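You operate a simulated robot arm through the tools that you are given. There is no shell and no other tool.

The job below is to be done with a simulated robot arm. You get a single attempt, and the scene is never put back.

## Task
Push the blue band socket on the rail's free square and lock the rail away in the yellow drawer.
Fine: slide the lock bar off to open the drawer; shut it and slide the bar back; the yellow band socket stays on. Where these are worked on the way, their far stop is far enough and under half their travel is too little: lock bar, yellow drawer.

The check looks at the end state, three seconds after you hand in, the way a careful person would. Anything else that was tipped, shoved, dropped, spilled or broken makes it a failure.

## Robot
A 7-joint arm with a two-finger parallel gripper, fixed in place. Base frame: the origin is at the foot of the arm, x ahead of it, y to its left, z up. Lengths are in mm, angles in rad, forces in N, time in s.
Its first joint turns from -2.601 to 2.601 rad. Payload 3.43 kg.
The TCP is the grasp point between the finger pads, 30 mm short of the fingertips. In the tool frame z runs along the fingers and y along their closing line. The gripper opens to 94 mm. The fingers are 28 mm wide and 10 mm thick; the gripper's body (50 by 96 mm) begins 55 mm behind the TCP.
Orientation is that of the tool frame in the base frame, as a unit quaternion [x, y, z, w]. With the fingers straight down and closing along the base's y, the tool's x points along the base's -x, its y along +y and its z along -z.

## Interface
- The arm moves only by the tool apply_moves. Its argument "steps" is a list of rows, each a list of 7 numbers: the shift along the tool's x, y, z in units of 30 mm (1.0 is 30 mm), then the turn, a rotation vector about the tool's x, y, z in units of 6 degrees (1.0 is 6 degrees), then the finger opening in mm, from 0 to 94. In form: [[x, y, z, wx, wy, wz, jaw], ...]. A call has 1 to 20 rows; each row shifts and turns the commanded pose from where the row before left it, along the tool's axes as they then stand. A call with a number of a shift or a turn outside -1 to 1 is refused whole. Each row takes 0.2 s and may step no farther than 50 mm and 0.15 rad from the row before; otherwise, or with a gripper value out of range, the whole call is refused. A pose out of reach is approached as far as the arm can. The call stops where the force on the tool passes 40 N (or 10 N more than at its start, if that is more) or the arm is blocked; 0.2 s more then pass. The fingers move at their own pace (about 45 mm/s each) and stop on an object; they squeeze with about 23 N. The grip force told is the motor's: it shows also when the fingers shut on nothing. Time passes only in rows, and 0.2 s behind the last, so rows that do not move let the fingers close. It gives the time, the measured TCP pose, the force on the tool (base axes), the opening and the grip force at its end, in the units of the frame above (readings bear some noise), with the torque about the TCP (base axes, N m) and any sound that the robot's microphone picked up, and new pictures: "show" is both (left out), scene, wrist or none.
- Cameras (640 x 400 px; columns grow to the right, rows downward): "scene" is fixed at [215.1, -504.5, 1310.1]; the picture's right is [-1.00, 0.09, 0.00], its down [0.04, 0.42, -0.90] and it looks along [-0.08, -0.90, -0.43] (base axes); focal length 214 px, centre (320, 200). "wrist" rides on the gripper at [76, 14, -102] in the tool frame; the picture's right is [-0.18, 0.98, 0.00], its down [-0.75, -0.14, -0.64] and it looks along [-0.63, -0.12, 0.77] (tool axes); focal length 243 px, centre (320, 200). There is no depth. A picture from a camera that has moved, and an enlarged one, comes with that camera's place and axes in the base frame and with its lens. The place of the scene camera against the robot may be out by one fixed shift of up to 18 mm in any direction.
- zoom(camera, box): a new picture of the part [left, top, right, bottom] of that camera's present view, enlarged. No time passes.
- sign_off(): hands the job in; it is judged then, once.

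Places have to be worked out from the pictures, the camera data and where the tool is seen. Open the gripper and draw the arm clear of the work before you hand the job in, unless the task says otherwise.

The tools are called after "Request:" as a command line: name --pt "numbers of a row" for each row, then --argument value for the rest, lists and objects as JSON in quotes. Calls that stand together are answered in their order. apply_moves: Moves the arm, as the interface text tells. Its arguments: {"type":"object","properties":{"steps":{"type":"array","items":{"type":"array","items":{"type":"number"}}},"show":{"type":"string","enum":["both","scene","wrist","none"]}},"required":["steps"]} The other tools are called the same way: zoom (camera, box) takes an enlarged picture of a part of a camera's view; sign_off () hands the job in.

At the start:

```text
time_s: 0.0
eef_pos: [76.6, -984.5, 1258.8]
ee_rot: [0.0, 1.0, 0.0, 0.0]
ft_force: [-0.5, -0.4, 0.3]
wrist_torque: [-0.01, 0.02, 0.0]
grip_width: 93.9
gripper_force: 0.1
```

scene: 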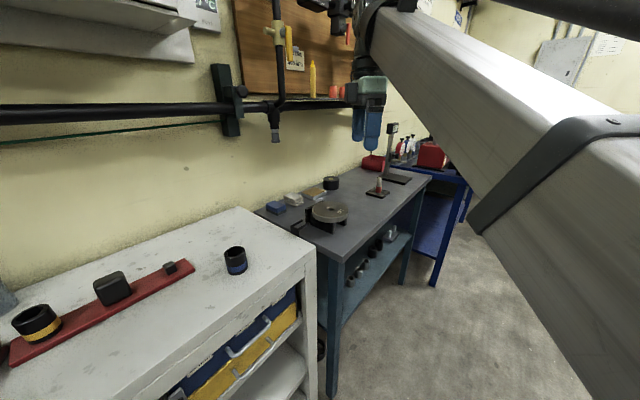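
wrist: 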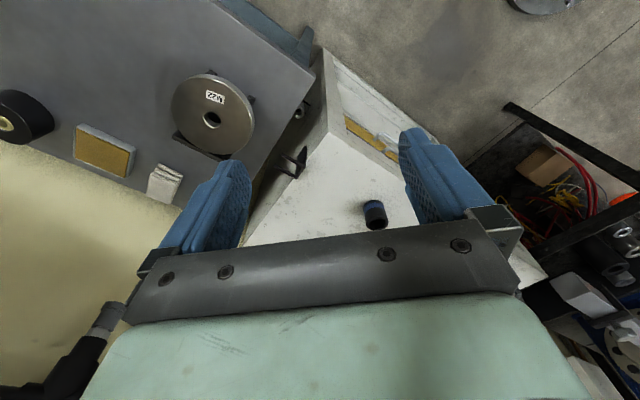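

I'll start by looking closely at the workbench in both cameras before moving anything.

Request:
zoom --camera "scene" --box '[0, 200, 320, 400]'

Request:
zoom --camera "scene" --box '[140, 270, 320, 400]'

Request:
zoom --camera "wrist" --box '[220, 40, 540, 240]'

Request:
zoom --camera "scene" --box '[0, 240, 200, 370]'

```text
2.00 times, centred on (160, 300) of scene
camera zoom: at [215.1, -504.5, 1310.1], right [-1.0, 0.09, 0.0], down [0.04, 0.42, -0.9], along [-0.08, -0.9, -0.43], focal length 429 px, centre (640, 0)
```

zoom: 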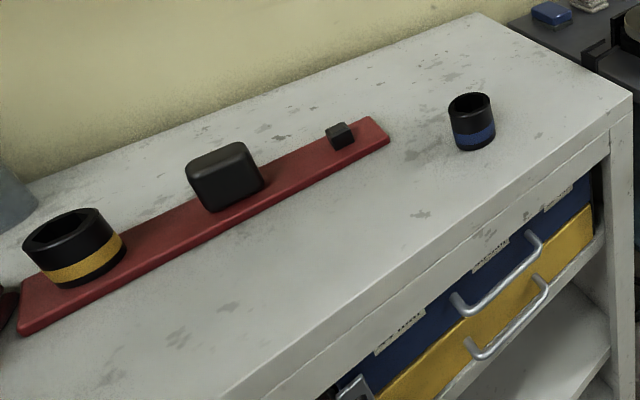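

```text
3.08 times, centred on (230, 335) of scene
camera zoom: at [215.1, -504.5, 1310.1], right [-1.0, 0.09, 0.0], down [0.04, 0.42, -0.9], along [-0.08, -0.9, -0.43], focal length 660 px, centre (597, -215)
```

zoom: 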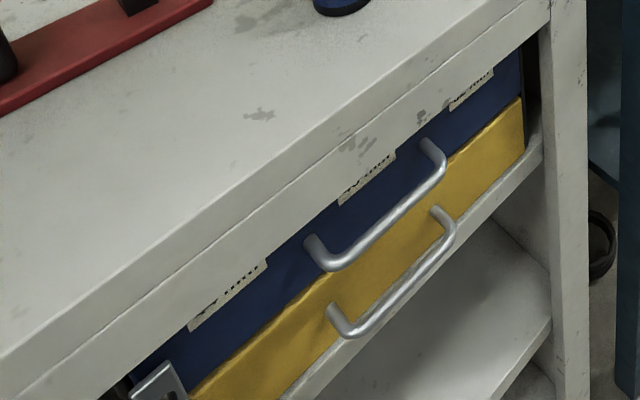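

```text
2.00 times, centred on (380, 140) of wrist
camera zoom: at [0.3, -970.6, 1361.5], right [0.18, 0.98, 0.0], down [0.75, -0.14, 0.64], along [0.63, -0.12, -0.77], focal length 485 px, centre (200, 320)
```

zoom: 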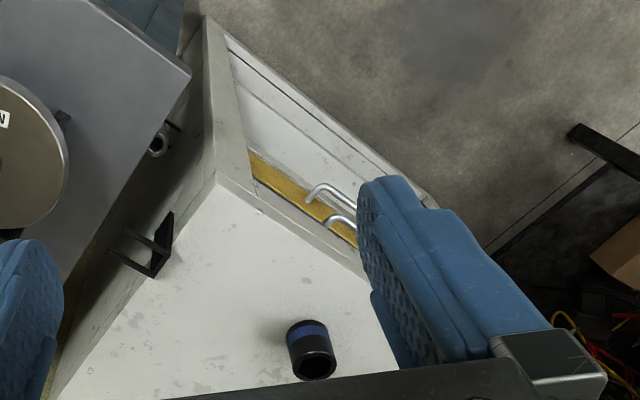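

```text
3.08 times, centred on (100, 305) of scene
camera zoom: at [215.1, -504.5, 1310.1], right [-1.0, 0.09, 0.0], down [0.04, 0.42, -0.9], along [-0.08, -0.9, -0.43], focal length 660 px, centre (997, -123)
```

zoom: 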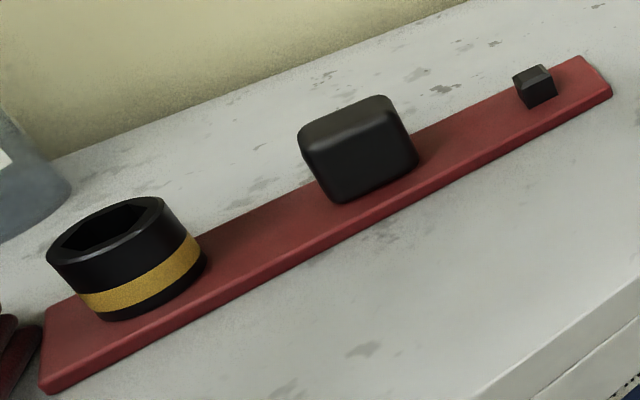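

The bench is turned about 45° to the base: its front face looks toward the robot, its top is at z≈935, and the blue socket is near (378,-920). I can't yet see the lock bar or the drawer front properly, so I'll draw the arm back toward the base and turn the wrist camera to face the drawers.

Request:
apply_moves --pt "-0.25 0.98 0.2 0 0 0 94" --pt "-0.25 0.98 0.2 0 0 0 94" --pt "-0.25 0.98 0.2 0 0 0 94" --pt "-0.25 0.98 0.2 0 0 0 94" --pt "-0.25 0.98 0.2 0 0 0 94" --pt "-0.25 0.98 0.2 0 0 0 94" --pt "-0.25 0.98 0.2 0 0 0 94" --pt "-0.25 0.98 0.2 0 0 0 94" --pt "-0.25 0.98 0.2 0 0 0 94" --pt "-0.25 0.98 0.2 0 0 0 94" --pt "-0.25 0.98 0.2 0 0 0 94" --pt "-0.25 0.98 0.2 0 0 0 94" --pt "0 0 0 0 0 1 94" --pt "0 0 0 0 0 1 94" --pt "0 0 0 0 0 1 94" --pt "0 0 0 0 0 1 94" --pt "0 0 0 0 0 1 94" --pt "0 0 0 0 0 1 94" --pt "0 0 0 0 0 1 94" --pt "0 0 0 0 0 0.5 94"

```text
time_s: 4.1
eef_pos: [168.1, -664.6, 1122.4]
ee_rot: [0.358, 0.934, -0.005, 0.002]
ft_force: [3.9, -4.1, -7.1]
wrist_torque: [0.0, 0.33, -0.15]
grip_width: 93.8
gripper_force: 0.3
out of reach, approached as far as the arm can: row 3, 4, 5, 6, 7, 8, 9, 10, 11, 12
stopped in row 20: the force on the tool passed its limit at 70 N (the readings are from after the stop); the commanded pose is now the measured one
camera wrist: at [122.5, -601.6, 1224.3], right [0.8, 0.61, -0.01], down [0.47, -0.6, 0.65], along [0.39, -0.52, -0.76], focal length 243 px, centre (320, 200)
```

scene: 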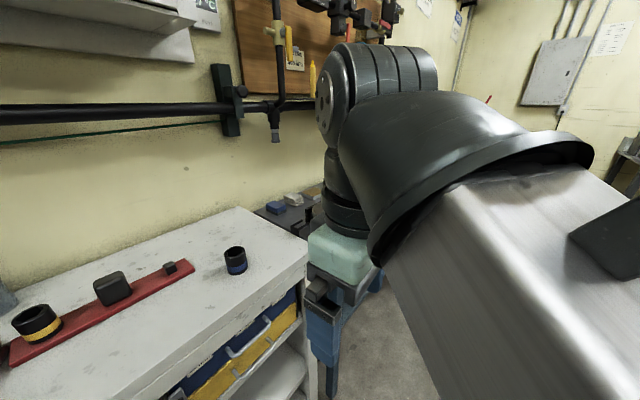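
wrist: 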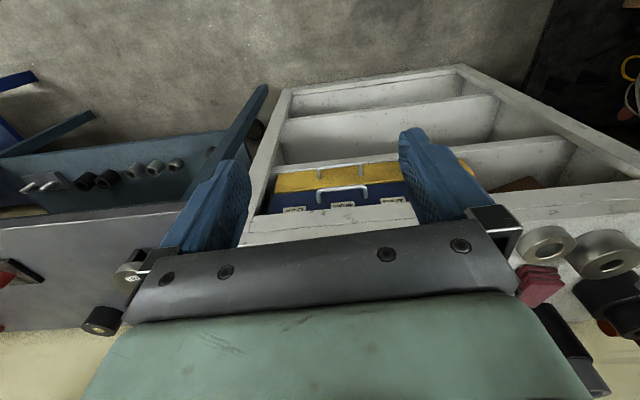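

The arm stopped on a force spike, probably a jump out of an unreachable pose, and the residual force is small. The wrist view now shows the drawer unit upside down, so I'll zoom in to find the lock bar.

Request:
zoom --camera "wrist" --box '[230, 60, 640, 320]'

Request:
zoom --camera "scene" --box '[120, 300, 320, 400]'

Request:
zoom --camera "scene" --box '[240, 150, 440, 400]'

```text
1.54 times, centred on (435, 190) of wrist
camera zoom: at [122.5, -601.6, 1224.3], right [0.8, 0.61, -0.01], down [0.47, -0.6, 0.65], along [0.39, -0.52, -0.76], focal length 373 px, centre (143, 215)
```

zoom: 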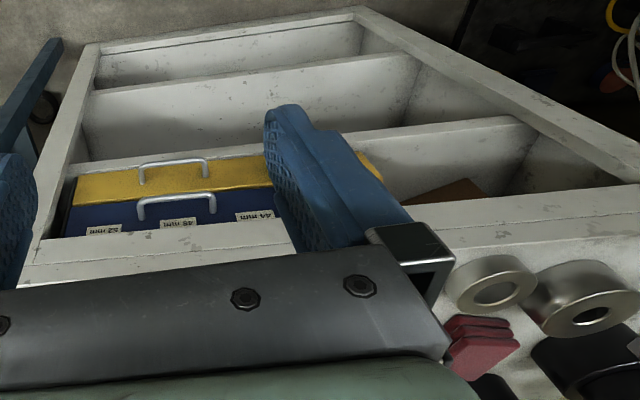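

```text
3.20 times, centred on (220, 350) of scene
camera zoom: at [215.1, -504.5, 1310.1], right [-1.0, 0.09, 0.0], down [0.04, 0.42, -0.9], along [-0.08, -0.9, -0.43], focal length 686 px, centre (640, -280)
```

zoom: 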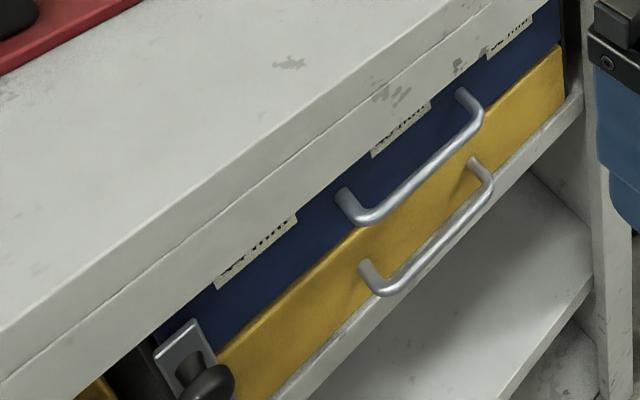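

```text
1.60 times, centred on (340, 275) of scene
camera zoom: at [215.1, -504.5, 1310.1], right [-1.0, 0.09, 0.0], down [0.04, 0.42, -0.9], along [-0.08, -0.9, -0.43], focal length 343 px, centre (288, 80)
```

zoom: 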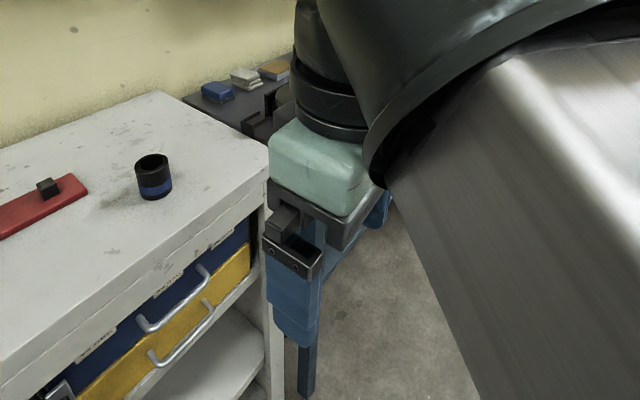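

There's a lock plate with a dark knob at the far-left end of the drawers in the scene view, around pixel (180,400). I'll slide the camera sideways along the bench (+tool y) to see it, in modest steps so I can watch the force.

Request:
apply_moves --pt "0 0 0 0 0 0 94" --pt "0 0.6 0 0 0 0.5 94" --pt "0 0.6 0 0 0 0 94" --pt "0 0.6 0 0 0 0 94" --pt "0 0.6 0 0 0 0 94" --pt "0 0.6 0 0 0 0 94" --pt "0 0.6 0 0 0 0 94" --pt "0 0.6 0 0 0 0 94" --pt "0 0.6 0 0 0 0 94" --pt "0 0.6 0 0 0 0 94" --pt "0 0.6 0 0 0 0 94"

```text
time_s: 4.7
eef_pos: [174.9, -660.5, 1122.4]
ee_rot: [0.367, 0.93, -0.008, 0.004]
ft_force: [0.8, -1.0, -1.6]
wrist_torque: [0.02, 0.08, 0.0]
grip_width: 94.0
gripper_force: 0.0
stopped in row 2: the force on the tool passed its limit at 53 N (the readings are from after the stop); the commanded pose is now the measured one
camera wrist: at [129.7, -595.2, 1223.6], right [0.81, 0.59, -0.01], down [0.45, -0.61, 0.65], along [0.38, -0.53, -0.76], focal length 243 px, centre (320, 200)
```

scene: 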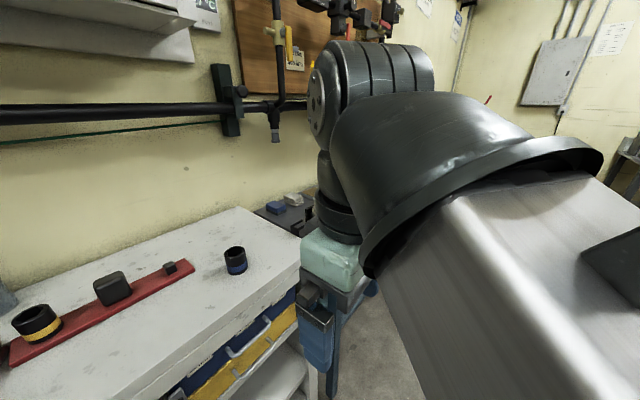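
wrist: 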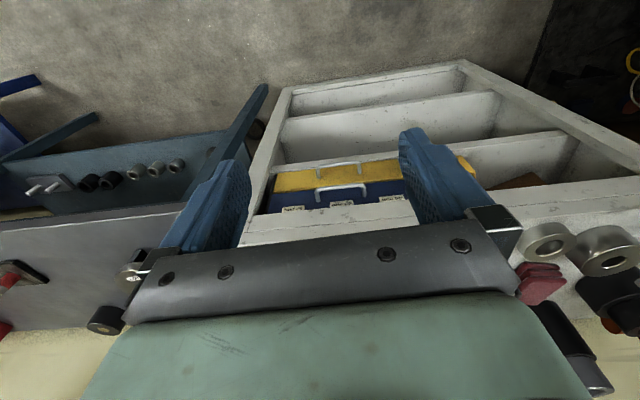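

The force acts outward and down on the tool with nothing nearby, so I think the gripper is touching the arm's own forearm cuff because the arm is folded in too far. I'll move out and down first, then sideways.

Request:
apply_moves --pt "-0.6 0 0.4 0 0 0 94" --pt "-0.6 0 0.4 0 0 0 94" --pt "-0.6 0 0.4 0 0 0 94" --pt "-0.6 0 0.4 0 0 0 94" --pt "-0.6 0 0.4 0 0 0 94" --pt "0 0.6 0 0 0 0 94" --pt "0 0.6 0 0 0 0 94" --pt "0 0.6 0 0 0 0 94" --pt "0 0.6 0 0 0 0 94" --pt "0 0.6 0 0 0 0 94" --pt "0 0.6 0 0 0 0 94" --pt "0 0.6 0 0 0 0 94" --pt "0 0.6 0 0 0 0 94"

```text
time_s: 7.5
eef_pos: [339.0, -615.5, 1063.1]
ee_rot: [0.367, 0.93, -0.008, 0.003]
ft_force: [0.8, 0.3, -0.3]
wrist_torque: [0.03, 0.0, 0.0]
grip_width: 94.0
gripper_force: 0.1
camera wrist: at [293.8, -552.3, 1164.4], right [0.81, 0.59, -0.01], down [0.45, -0.61, 0.65], along [0.38, -0.53, -0.76], focal length 243 px, centre (320, 200)
```

scene: 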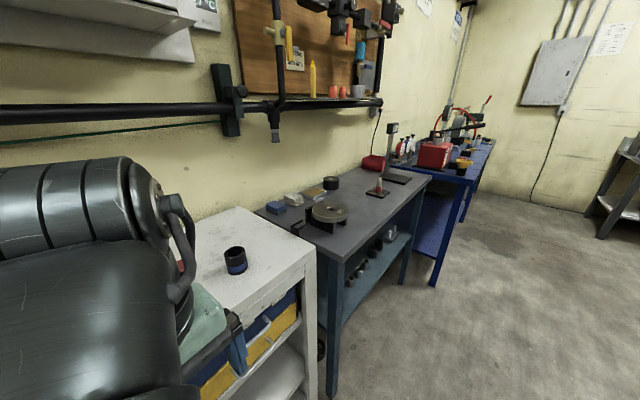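
wrist: 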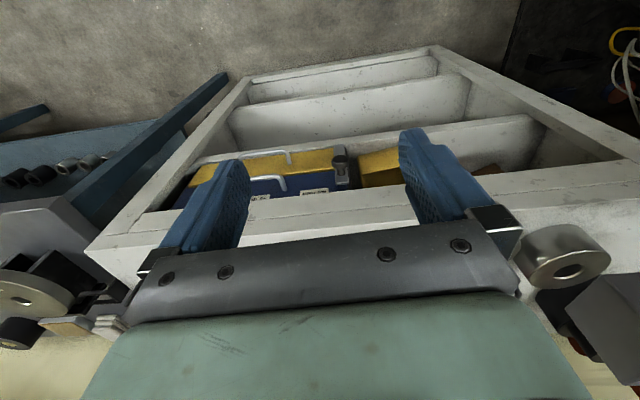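

That moved freely. Zooming on the lock bar.

Request:
zoom --camera "wrist" --box '[230, 120, 430, 240]'

Request:
zoom --camera "wrist" --box '[300, 130, 400, 200]'

```text
3.20 times, centred on (330, 180) of wrist
camera zoom: at [293.8, -552.3, 1164.4], right [0.81, 0.59, -0.01], down [0.45, -0.61, 0.65], along [0.38, -0.53, -0.76], focal length 776 px, centre (288, 264)
```

zoom: 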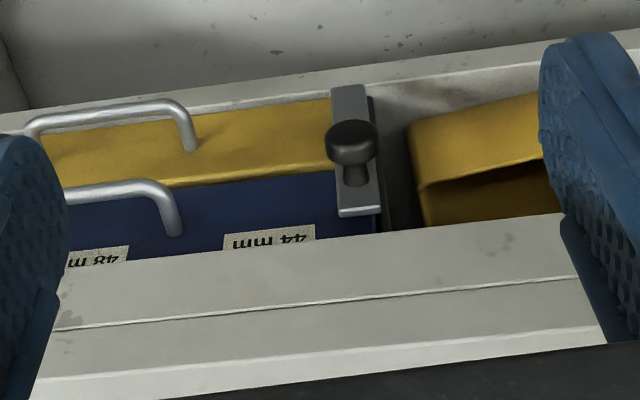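

```text
5.71 times, centred on (350, 165) of wrist
camera zoom: at [293.8, -552.3, 1164.4], right [0.81, 0.59, -0.01], down [0.45, -0.61, 0.65], along [0.38, -0.53, -0.76], focal length 1386 px, centre (149, 400)
```

zoom: 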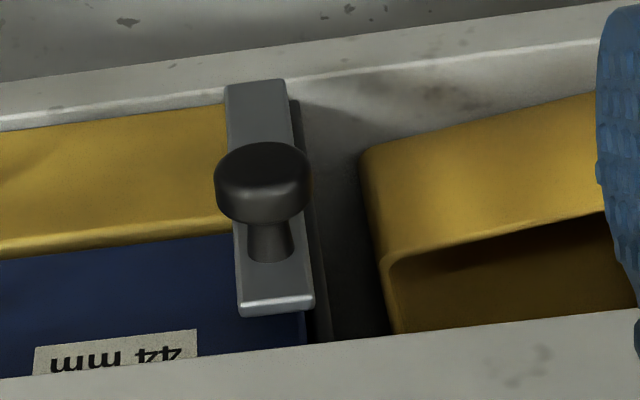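

The lock bar is an upright metal plate with a dark knob, lying over the +v edge of both drawers, with v≈-185 and z roughly 740–860. An open tan bin sits beyond it. I'll come down and pitch the hand outward to look at the front face more squarely.

Request:
apply_moves --pt "0.1 0 0.8 0 0 0 94" --pt "0.1 0 0.8 0 0 0 94" --pt "0.1 0 0.8 0 0 0 94" --pt "0.1 0 0.8 0 0 0 94" --pt "0.1 0 0.8 0 0 0 94" --pt "0 0 0 0 -0.8 0 94" --pt "0 0 0 0 -0.8 0 94" --pt "0 0 0 0 -0.8 0 94" --pt "0 0 0 0 -0.8 0 94" --pt "0 0 0 0 -0.8 0 94" --pt "0 0 0 0 -0.8 0 94"

```text
time_s: 9.9
eef_pos: [328.3, -607.8, 940.9]
ee_rot: [0.353, 0.9, -0.099, 0.236]
ft_force: [0.5, -0.7, 0.5]
wrist_torque: [0.02, 0.01, 0.03]
grip_width: 93.9
gripper_force: 0.1
camera wrist: at [253.4, -517.3, 992.6], right [0.79, 0.61, 0.08], down [0.16, -0.33, 0.93], along [0.59, -0.72, -0.35], focal length 243 px, centre (320, 200)
```

scene: 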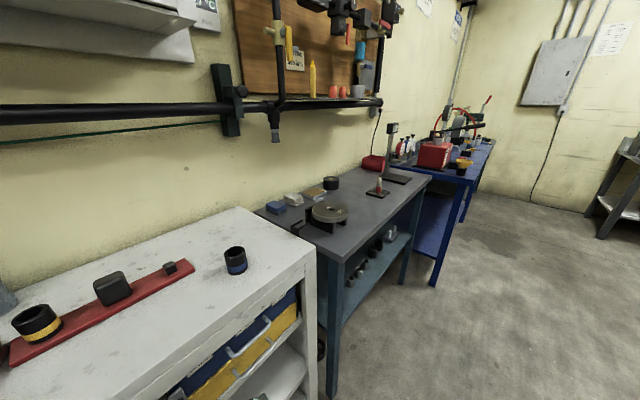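
wrist: 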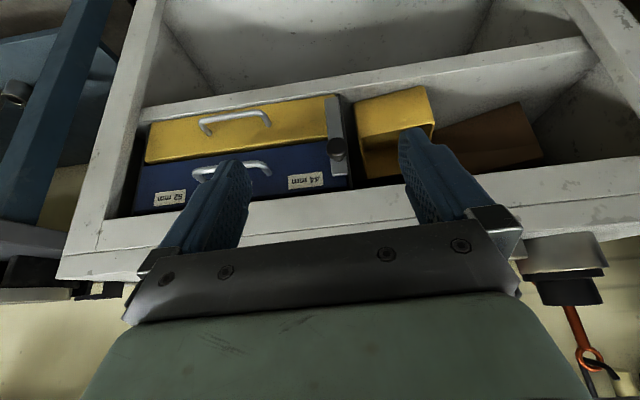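

Request:
zoom --camera "wrist" --box '[110, 60, 430, 260]'

Request:
zoom --camera "wrist" --box '[290, 70, 450, 220]'

```text
2.00 times, centred on (270, 160) of wrist
camera zoom: at [253.4, -517.3, 992.6], right [0.79, 0.61, 0.08], down [0.16, -0.33, 0.93], along [0.59, -0.72, -0.35], focal length 485 px, centre (420, 280)
```

zoom: 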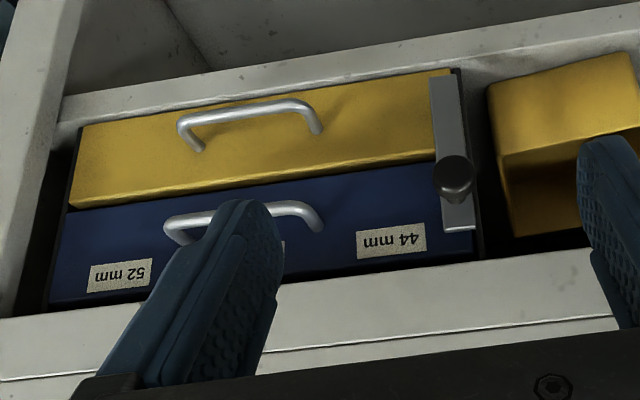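

```text
2.67 times, centred on (370, 145) of wrist
camera zoom: at [253.4, -517.3, 992.6], right [0.79, 0.61, 0.08], down [0.16, -0.33, 0.93], along [0.59, -0.72, -0.35], focal length 647 px, centre (187, 347)
```

zoom: 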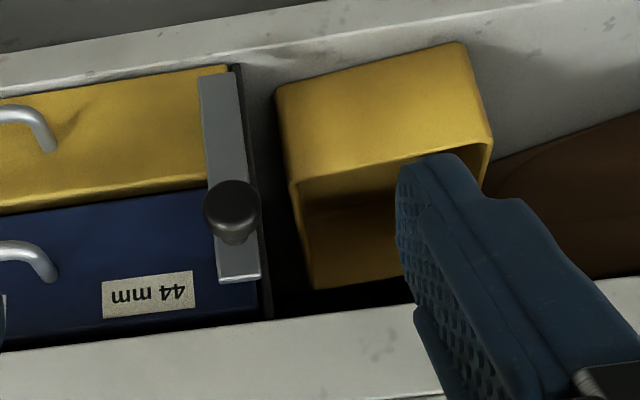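

The drawer face is at u≈852, where u is distance out from the base. The yellow handle rod is at u≈820, z≈740, and the lock bar front is at u≈831. The knob is centred near u≈808, v≈-186, z≈826. I'll correct the 2° yaw error and pitch the hand another 30° outward so I can approach the knob, and look again.

Request:
apply_moves --pt "0 0 0 0.165 0 0.29 94" --pt "0 0 0 0 -1 0 94" --pt "0 0 0 0 -1 0 90" --pt "0 0 0 0 -1 0 80" --pt "0 0 0 0 -1 0 70" --pt "0 0 0 0 -1 0 60"

```text
time_s: 11.3
eef_pos: [329.7, -609.9, 941.1]
ee_rot: [0.329, 0.803, -0.195, 0.457]
ft_force: [-0.4, -0.2, -0.1]
wrist_torque: [-0.03, 0.04, 0.01]
grip_width: 59.9
gripper_force: 0.0
camera wrist: at [249.5, -508.8, 927.0], right [0.76, 0.63, 0.15], down [-0.21, 0.03, 0.98], along [0.61, -0.78, 0.16], focal length 243 px, centre (320, 200)
```

scene: 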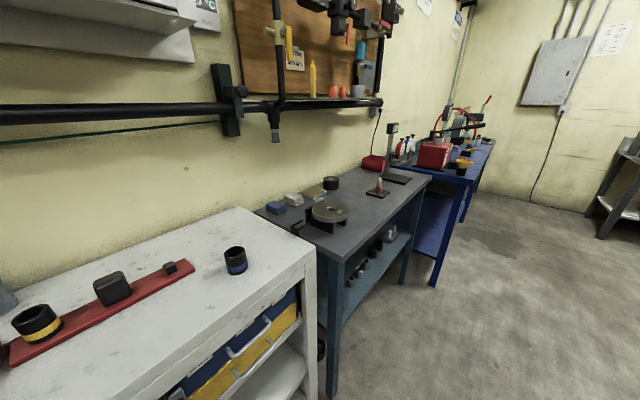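
wrist: 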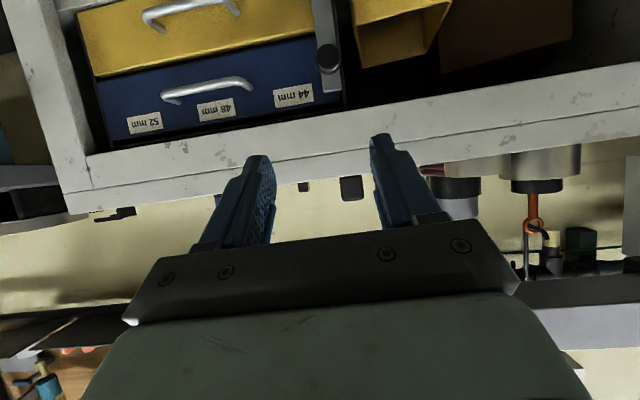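

The camera now faces the drawers nearly square-on. I'll zoom to refine the knob, bar and handle positions.

Request:
zoom --camera "wrist" --box '[60, 0, 360, 187]'

Request:
zoom --camera "wrist" --box '[260, 0, 420, 100]'

```text
2.13 times, centred on (210, 94) of wrist
camera zoom: at [249.5, -508.8, 927.0], right [0.76, 0.63, 0.15], down [-0.21, 0.03, 0.98], along [0.61, -0.78, 0.16], focal length 518 px, centre (555, 427)
```

zoom: 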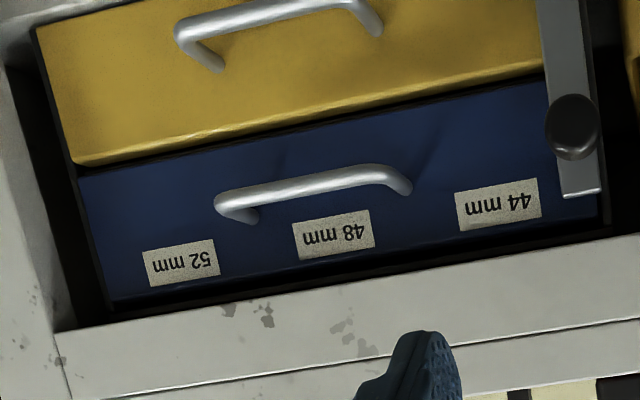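

```text
4.00 times, centred on (340, 50) of wrist
camera zoom: at [249.5, -508.8, 927.0], right [0.76, 0.63, 0.15], down [-0.21, 0.03, 0.98], along [0.61, -0.78, 0.16], focal length 970 px, centre (240, 800)
```

zoom: 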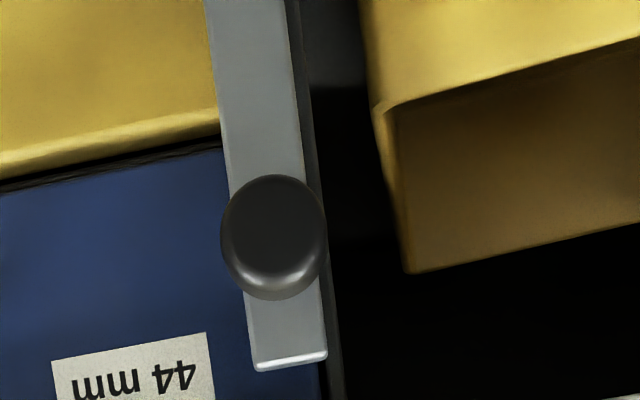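

The knob is about 27 mm in diameter at v≈-186, z≈823, and the bar lies over the drawers' right edge, so it should slide off toward +v. I'll go to a pre-approach pose about 60 mm short of the knob.

Request:
apply_moves --pt "0.191 0.087 0.712 0 0 0 60" --pt "0.191 0.087 0.712 0 0 0 60" --pt "0.191 0.087 0.712 0 0 0 60" --pt "0.191 0.087 0.712 0 0 0 60" --pt "0.191 0.087 0.712 0 0 0 60" --show "wrist"

```text
time_s: 12.5
eef_pos: [390.4, -654.8, 862.2]
ee_rot: [0.33, 0.803, -0.195, 0.457]
ft_force: [0.1, 0.6, 0.1]
wrist_torque: [0.02, -0.01, 0.02]
grip_width: 60.2
gripper_force: 0.1
camera wrist: at [311.7, -554.2, 848.8], right [0.76, 0.63, 0.15], down [-0.21, 0.03, 0.98], along [0.61, -0.78, 0.16], focal length 243 px, centre (320, 200)
```

wrist: 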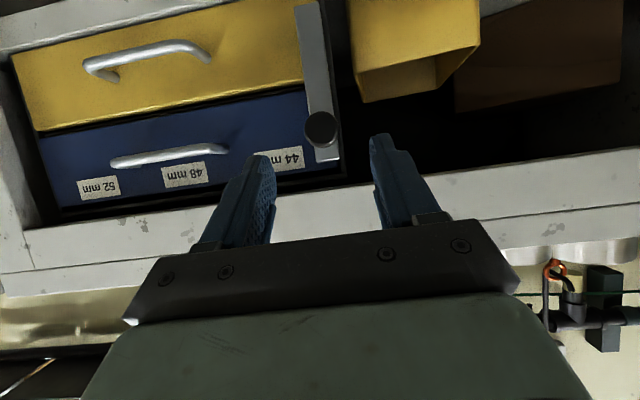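

The knob sits between the fingers' lines at v≈-186. I'll advance about 62 mm along the tool axis, which leaves the fingertips just short of the bar plate, and close on the knob.

Request:
apply_moves --pt "-0.015 0.01 0.52 0 0 0 60" --pt "-0.015 0.01 0.52 0 0 0 60" --pt "-0.015 0.01 0.52 0 0 0 60" --pt "-0.015 0.01 0.52 0 0 0 60" --pt "0 0 0 0 0 0 45" --pt "0 0 0 0 0 0 30" --pt "0 0 0 0 0 0 15" --pt "0 0 0 0 0 0 15" --show "wrist"

```text
time_s: 14.3
eef_pos: [430.5, -693.2, 832.4]
ee_rot: [0.329, 0.804, -0.194, 0.456]
ft_force: [-1.8, -1.5, -2.7]
wrist_torque: [-0.06, -0.05, -0.11]
grip_width: 27.4
gripper_force: 44.4
camera wrist: at [351.7, -593.2, 817.9], right [0.76, 0.63, 0.15], down [-0.21, 0.03, 0.98], along [0.61, -0.78, 0.16], focal length 243 px, centre (320, 200)
```

wrist: 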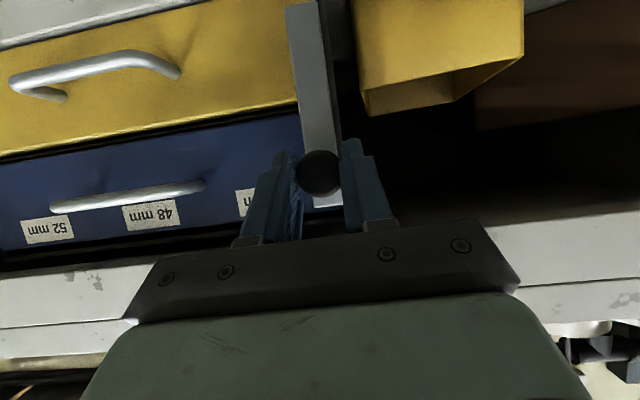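

The knob is gripped (27.4 mm). I'll try sliding it toward +v in small steps and read the force.

Request:
apply_moves --pt "0 0.15 0 0 0 0 10" --pt "0 0.2 0 0 0 0 10" --pt "0 0.2 0 0 0 0 10" --show "wrist"

```text
time_s: 15.1
eef_pos: [441.9, -681.1, 831.8]
ee_rot: [0.329, 0.803, -0.195, 0.457]
ft_force: [3.6, -5.5, -2.7]
wrist_torque: [0.55, 0.52, 0.21]
grip_width: 27.3
gripper_force: 44.4
camera wrist: at [363.4, -581.5, 817.8], right [0.76, 0.63, 0.15], down [-0.21, 0.03, 0.98], along [0.61, -0.78, 0.16], focal length 243 px, centre (320, 200)
```

wrist: 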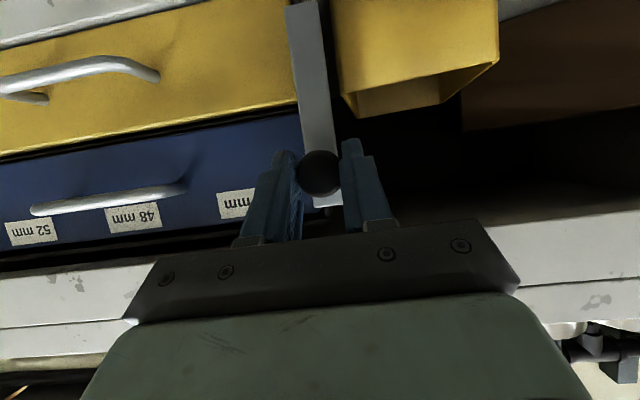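

The bar moves with the knob at low force, so +v is the right direction. I'll continue until it reaches its stop.

Request:
apply_moves --pt "0 0.25 0 0 0 0 10" --pt "0 0.25 0 0 0 0 10" --pt "0 0.25 0 0 0 0 10" --pt "0 0.25 0 0 0 0 10" --show "wrist"

```text
time_s: 16.0
eef_pos: [456.4, -668.0, 832.0]
ee_rot: [0.33, 0.801, -0.202, 0.457]
ft_force: [-10.6, -6.1, -0.9]
wrist_torque: [0.11, 0.02, -0.19]
grip_width: 27.7
gripper_force: 45.3
stopped in row 4: the force on the tool passed its limit at 49 N (the readings are from after the stop); the commanded pose is now the measured one
camera wrist: at [377.4, -567.9, 816.7], right [0.77, 0.62, 0.14], down [-0.21, 0.04, 0.98], along [0.6, -0.78, 0.16], focal length 243 px, centre (320, 200)
```

wrist: 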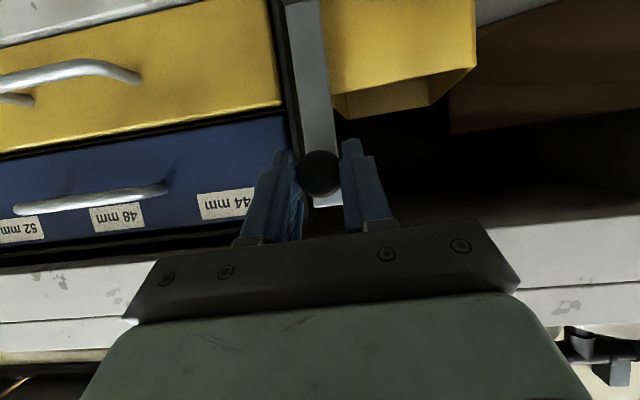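

The bar hit a firm stop after about 36 mm of travel. I'll zoom to check that it clears both drawers.

Request:
zoom --camera "wrist" --box '[220, 0, 420, 220]'

```text
1.82 times, centred on (320, 110) of wrist
camera zoom: at [377.4, -567.9, 816.7], right [0.77, 0.62, 0.14], down [-0.21, 0.04, 0.98], along [0.6, -0.78, 0.16], focal length 441 px, centre (320, 364)
```

zoom: 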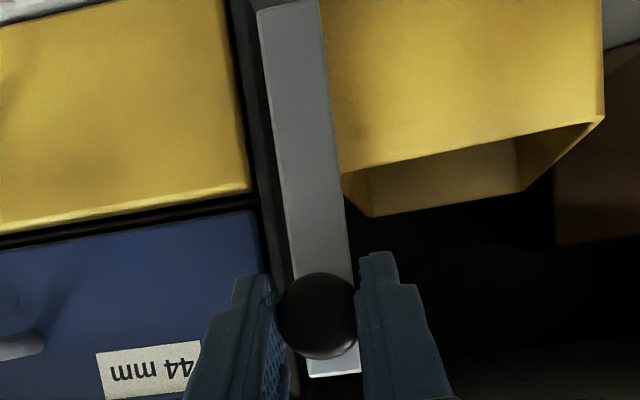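

The bar is fully clear of both drawers. I'll release the knob, back straight off, then roll the hand 90° so the fingers can close vertically on the yellow handle.

Request:
apply_moves --pt "0 0 0 0 0 0 60" --pt "0 0 0 0 0 0 60" --pt "0 0 0 0 0 0 60" --pt "0 0 -0.6 0 0 0 60" --pt "0 0 -0.7 0 0 0 60" --pt "0 0 -0.7 0 0 0 60" --pt "0 0 -0.7 0 0 0 60" --pt "0 0 -0.7 0 0 1 60" --pt "0 0 0 0 0 1 60" --pt "0 0 0 0 0 1 60" --pt "0 0 0 0 0 1 60" --pt "0 0 0 0 0 1 60" --pt "0 0 0 0 0 1 60" --pt "0 0 0 0 0 1 60" --pt "0 0 0 0 0 1 60"

```text
time_s: 19.2
eef_pos: [396.1, -604.3, 882.6]
ee_rot: [0.628, 0.597, 0.003, 0.499]
ft_force: [0.8, -0.2, 0.5]
wrist_torque: [-0.01, 0.0, 0.0]
grip_width: 60.3
gripper_force: 0.0
camera wrist: at [367.4, -479.5, 898.4], right [0.68, 0.07, 0.73], down [-0.71, -0.2, 0.68], along [0.19, -0.98, -0.09], focal length 243 px, centre (320, 200)
```

scene: 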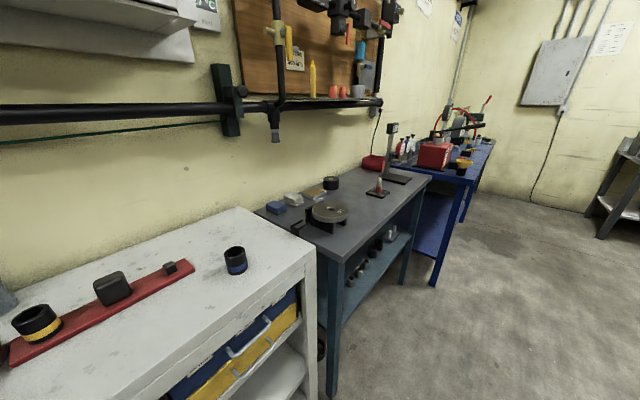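
wrist: 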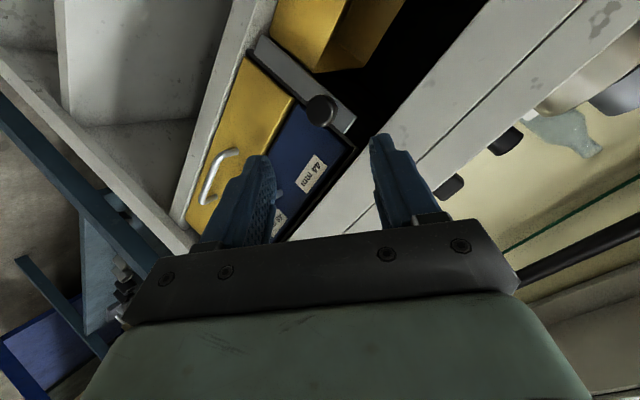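

The roll is going well and the bar stays where I left it. I'll finish the 90° roll and pitch the hand close to horizontal.

Request:
apply_moves --pt "0 0 0 0 0 1 60" --pt "0 0 0 0 0 1 60" --pt "0 0 0 0 0 1 60" --pt "0 0 0 0 0 1 60" --pt "0 0 0 0 0 1 60" --pt "0 0 0 0 0 1 60" --pt "0 0 0 0 0 1 60" --pt "-0.5 0 0 -1 0 0 60" --pt "-0.5 0 0 -1 0 0 60" --pt "-0.5 0 0 -1 0 0 60" --pt "-0.5 0 0 -1 0 0 60"

```text
time_s: 21.6
eef_pos: [351.0, -645.1, 885.2]
ee_rot: [0.686, 0.288, 0.245, 0.622]
ft_force: [1.1, -0.3, 0.9]
wrist_torque: [-0.01, 0.0, -0.01]
grip_width: 60.1
gripper_force: 0.1
camera wrist: at [337.3, -520.1, 908.3], right [-0.04, -0.19, 0.98], down [-1.0, -0.06, -0.06], along [0.07, -0.98, -0.19], focal length 243 px, centre (320, 200)
```

scene: 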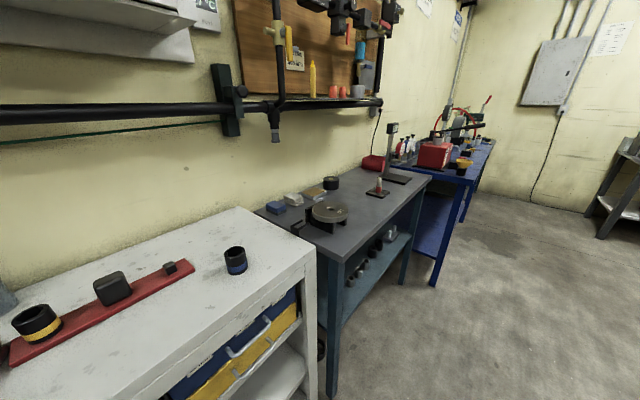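
wrist: 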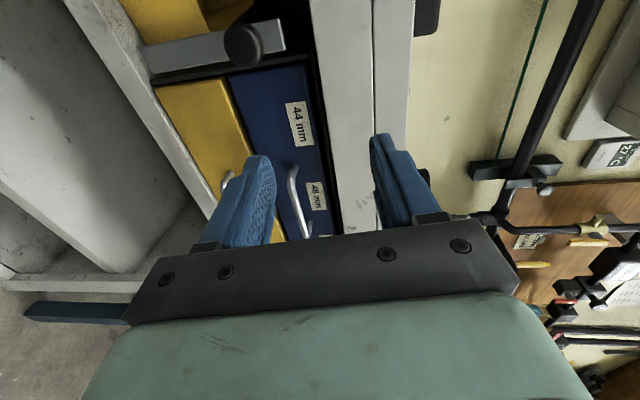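

The hand is now near horizontal with the fingers closing vertically. I'll move over to the yellow handle's column (v≈-334, z≈745), staying well short of the front, and look.

Request:
apply_moves --pt "-0.683 -0.788 0.092 0 0 0 60" --pt "-0.683 -0.788 0.092 0 0 0 60" --pt "-0.683 -0.788 0.092 0 0 0 60" --pt "-0.683 -0.788 0.092 0 0 0 60" --pt "-0.683 -0.788 0.092 0 0 0 60" --pt "-0.683 -0.788 0.092 0 0 0 60"

```text
time_s: 23.0
eef_pos: [265.1, -735.5, 742.4]
ee_rot: [0.685, 0.288, 0.246, 0.622]
ft_force: [0.2, -0.3, -0.8]
wrist_torque: [-0.05, 0.02, 0.02]
grip_width: 60.1
gripper_force: 0.1
camera wrist: at [249.7, -610.3, 766.1], right [-0.04, -0.19, 0.98], down [-1.0, -0.06, -0.06], along [0.07, -0.98, -0.19], focal length 243 px, centre (320, 200)
```

scene: 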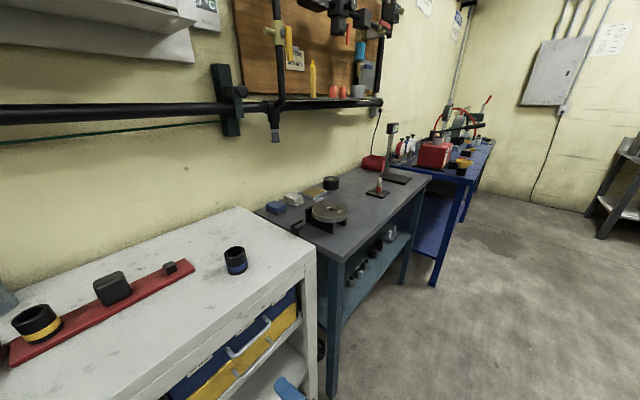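
wrist: 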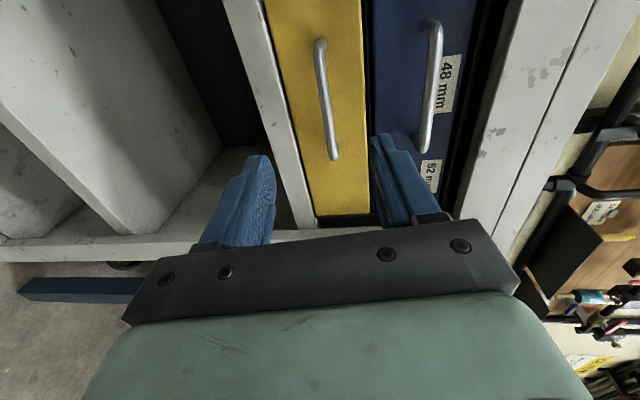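

I can see the yellow handle between the two fingertips, with the rod at z≈737 and the shelf lip top at about z≈700. I'll level the hand, narrow the opening to 36 mm, and advance 55 mm for another look.

Request:
apply_moves --pt "0 0 0 -1 0 0 50" --pt "0 0 0.4 0 0 0 40" --pt "0 0 0.45 0 0 0 36" --pt "0 0 0.45 0 0 0 36" --pt "0 0 0.45 0 0 0 36" --show "wrist"

Request:
zoom --camera "wrist" --box '[220, 0, 460, 200]'

```text
time_s: 24.2
eef_pos: [301.0, -773.1, 743.7]
ee_rot: [0.653, 0.275, 0.26, 0.657]
ft_force: [-0.5, 0.0, 0.0]
wrist_torque: [-0.02, 0.04, -0.01]
grip_width: 35.9
gripper_force: 0.1
camera wrist: at [284.1, -646.0, 756.9], right [-0.12, -0.12, 0.99], down [-0.99, -0.07, -0.12], along [0.09, -0.99, -0.11], focal length 243 px, centre (320, 200)
```

wrist: 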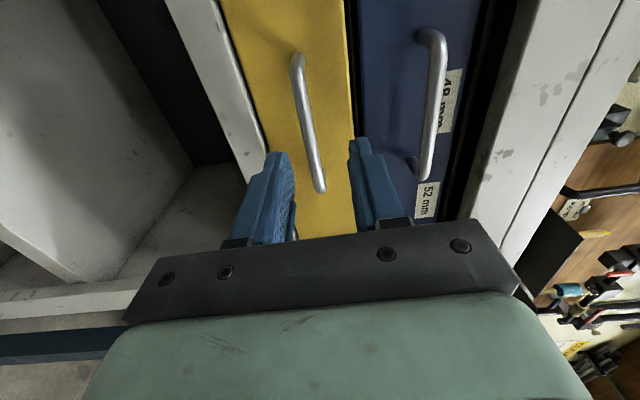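

```text
2.00 times, centred on (340, 100) of wrist
camera zoom: at [284.1, -646.0, 756.9], right [-0.12, -0.12, 0.99], down [-0.99, -0.07, -0.12], along [0.09, -0.99, -0.11], focal length 485 px, centre (280, 400)
```

zoom: 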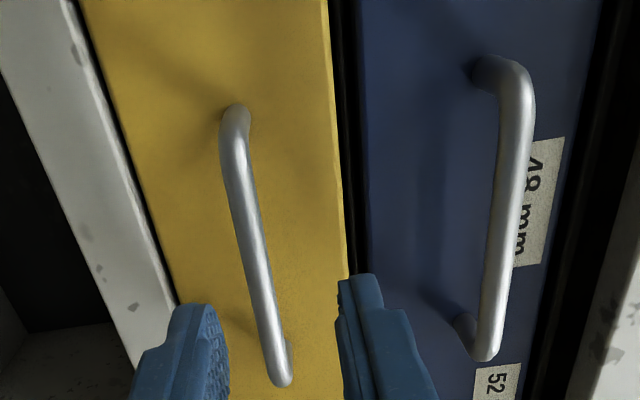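

The rod is near z≈737 and u≈820–836, and the hand is level with its TCP at u≈760. I'll drop 6 mm, advance until the fingertips are just short of the drawer face, and close on the rod.

Request:
apply_moves --pt "0 -0.1 0.4 0 0 0 36" --pt "0 -0.1 0.45 0 0 0 36" --pt "0 0 0.5 0 0 0 36" --pt "0 0 0.5 0 0 0 36" --pt "0 0 0 0 0 0 20" --pt "0 0 0 0 0 0 8" --pt "0 0 0 0 0 0 0" --pt "0 0 0 0 0 0 0" --show "wrist"

```text
time_s: 26.0
eef_pos: [338.7, -812.2, 735.8]
ee_rot: [0.654, 0.275, 0.26, 0.655]
ft_force: [-1.6, 8.6, -31.0]
wrist_torque: [1.11, -0.57, -0.07]
grip_width: 10.2
gripper_force: 43.7
camera wrist: at [322.7, -685.8, 749.5], right [-0.11, -0.12, 0.99], down [-0.99, -0.07, -0.12], along [0.08, -0.99, -0.11], focal length 243 px, centre (320, 200)
```

wrist: 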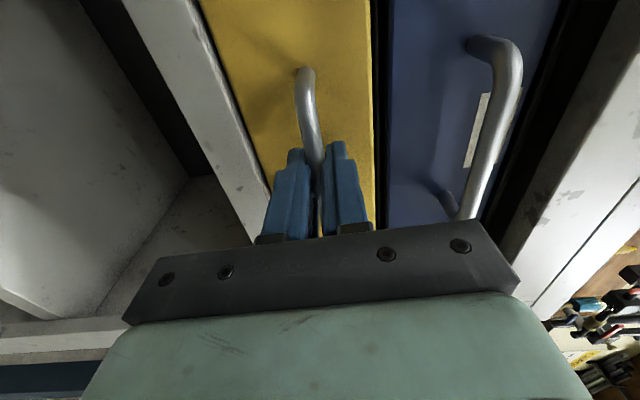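

The rod is gripped at 10.2 mm wide, with a 31 N downward load, so the rod sits a few mm lower than I held it. I'll ease down slightly before pulling.

Request:
apply_moves --pt "0 -0.1 0 0 0 0 0" --pt "0 0 0 0 0 0 0" --show "none"

```text
time_s: 26.6
eef_pos: [339.5, -812.9, 734.7]
ee_rot: [0.652, 0.274, 0.262, 0.657]
ft_force: [-0.8, 10.4, -13.8]
wrist_torque: [1.06, -0.75, -0.79]
grip_width: 10.1
gripper_force: 43.6
```

The load dropped to 14 N. I'll lower a touch more, then start pulling straight out in small steps.

Request:
apply_moves --pt "0 -0.07 0 0 0 0 0" --pt "0 0 -0.15 0 0 0 0" --pt "0 0 -0.3 0 0 0 0" --pt "0 0 -0.4 0 0 0 0" --show "wrist"

```text
time_s: 27.6
eef_pos: [321.6, -795.0, 734.9]
ee_rot: [0.651, 0.274, 0.262, 0.657]
ft_force: [-2.1, -3.8, 28.5]
wrist_torque: [0.64, -1.06, 0.31]
grip_width: 9.8
gripper_force: 44.2
camera wrist: at [304.4, -667.9, 748.3], right [-0.12, -0.11, 0.99], down [-0.99, -0.07, -0.13], along [0.09, -0.99, -0.1], focal length 243 px, centre (320, 200)
```

wrist: 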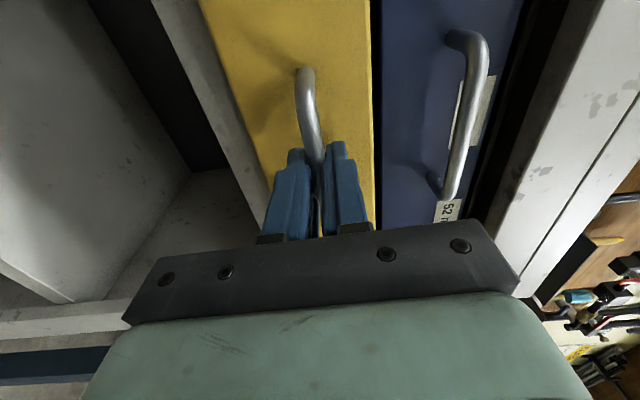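

The drawer is coming with the handle. I'll relieve the upward load by raising about 1.5 mm and keep pulling.

Request:
apply_moves --pt "0 0.06 -0.4 0 0 0 0" --pt "0 0 -0.5 0 0 0 0" --pt "0 0 -0.5 0 0 0 0" --pt "0 0 -0.5 0 0 0 0" --show "wrist"

```text
time_s: 28.6
eef_pos: [280.8, -755.4, 734.4]
ee_rot: [0.653, 0.274, 0.26, 0.656]
ft_force: [-6.6, -6.2, 17.7]
wrist_torque: [0.74, -0.96, 0.06]
grip_width: 10.0
gripper_force: 43.8
camera wrist: at [264.5, -627.3, 748.8], right [-0.12, -0.12, 0.99], down [-0.99, -0.07, -0.12], along [0.08, -0.99, -0.11], focal length 243 px, centre (320, 200)
```

wrist: 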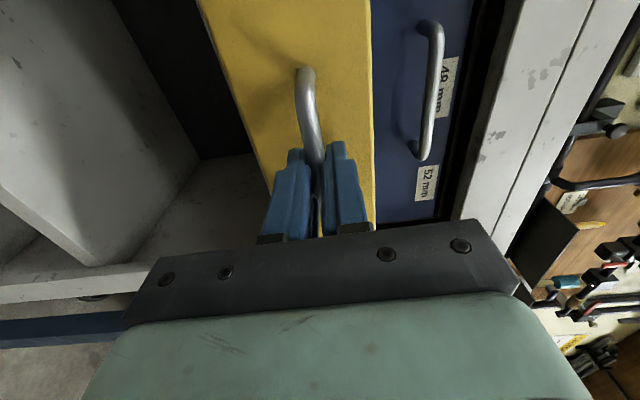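

The drawer is open about 82 mm with modest forces. Continuing to pull.

Request:
apply_moves --pt "0 0.03 -0.5 0 0 0 0" --pt "0 0 -0.5 0 0 0 0" --pt "0 0 -0.5 0 0 0 0" --pt "0 0 -0.5 0 0 0 0" --show "both"

```text
time_s: 29.6
eef_pos: [239.3, -712.0, 735.3]
ee_rot: [0.654, 0.271, 0.259, 0.657]
ft_force: [-25.5, -24.1, 20.1]
wrist_torque: [0.74, -1.02, -0.32]
grip_width: 9.9
gripper_force: 43.6
camera wrist: at [222.7, -585.0, 748.7], right [-0.12, -0.12, 0.99], down [-0.99, -0.07, -0.13], along [0.08, -0.99, -0.11], focal length 243 px, centre (320, 200)
```

scene: 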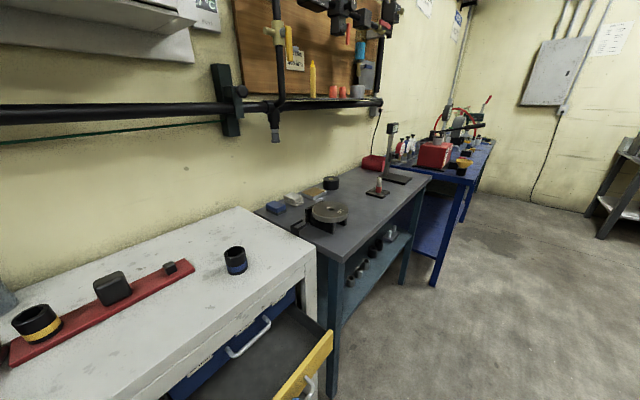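
wrist: 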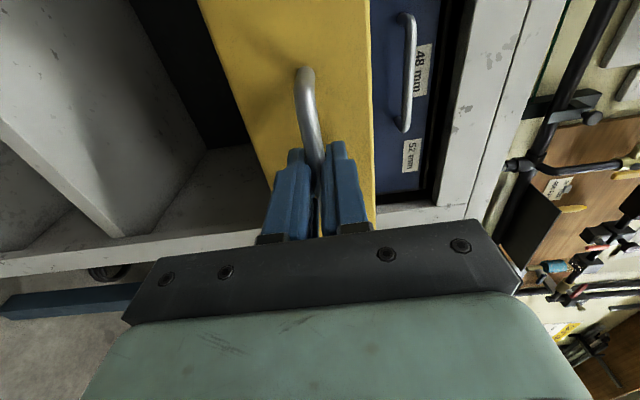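

The drawer is open about 142 mm. The hand is being pulled about 35 N sideways toward -v, so I'll correct 2 mm in v and 1 mm up before pulling further.

Request:
apply_moves --pt "-0.07 0.03 0 0 0 0 0" --pt "0 0 -0.3 0 0 0 0" --pt "0 0 -0.4 0 0 0 0" --show "none"

```text
time_s: 30.4
eef_pos: [225.6, -698.0, 736.1]
ee_rot: [0.652, 0.273, 0.26, 0.657]
ft_force: [-13.9, -14.2, 2.7]
wrist_torque: [0.86, -0.87, -0.61]
grip_width: 10.0
gripper_force: 43.9
```

Forces eased. I'll correct a bit more and keep pulling.

Request:
apply_moves --pt "-0.04 0 -0.3 0 0 0 0" --pt "0 0 -0.4 0 0 0 0" --pt "0 0 -0.4 0 0 0 0" --show "none"

```text
time_s: 31.2
eef_pos: [200.2, -673.8, 735.2]
ee_rot: [0.653, 0.276, 0.262, 0.655]
ft_force: [1.2, 1.3, -4.4]
wrist_torque: [0.96, -0.86, -0.41]
grip_width: 9.8
gripper_force: 43.9
```

The drawer is about 197 mm open and forces are near zero. Continuing carefully.

Request:
apply_moves --pt "0 0 -0.35 0 0 0 0" --pt "0 0 -0.35 0 0 0 0" --pt "0 0 -0.35 0 0 0 0" --show "both"

```text
time_s: 32.0
eef_pos: [179.0, -651.3, 735.3]
ee_rot: [0.653, 0.277, 0.26, 0.655]
ft_force: [12.3, 10.9, -28.6]
wrist_torque: [1.07, -0.71, 0.85]
grip_width: 10.1
gripper_force: 43.4
camera wrist: at [161.5, -524.8, 749.1], right [-0.11, -0.12, 0.99], down [-0.99, -0.07, -0.12], along [0.09, -0.99, -0.11], focal length 243 px, centre (320, 200)
```

scene: 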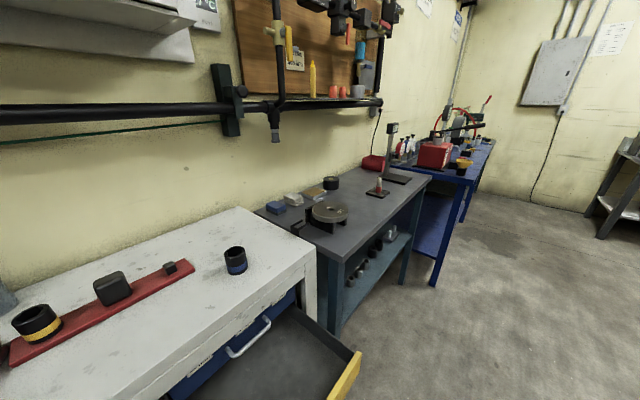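
wrist: 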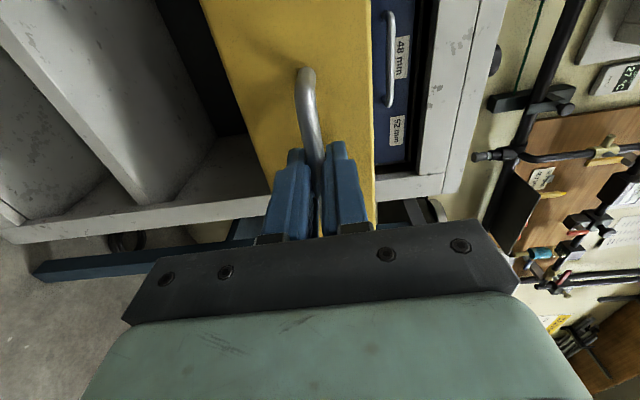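

It's 228 mm open with no stop felt. I'll relieve the vertical and lateral load and try a bit further to find the far stop.

Request:
apply_moves --pt "0.04 -0.06 0 0 0 0 0" --pt "0 0 -0.3 0 0 0 0" --pt "0 0 -0.3 0 0 0 0" --pt "0 0 -0.3 0 0 0 0" --show "none"

```text
time_s: 32.9
eef_pos: [165.7, -639.5, 735.3]
ee_rot: [0.651, 0.273, 0.263, 0.658]
ft_force: [11.2, -7.4, -1.3]
wrist_torque: [0.98, -0.93, -0.53]
grip_width: 9.8
gripper_force: 43.7
stopped in row 4: the force on the tool passed its limit at 88 N (the readings are from after the stop); the commanded pose is now the measured one
```

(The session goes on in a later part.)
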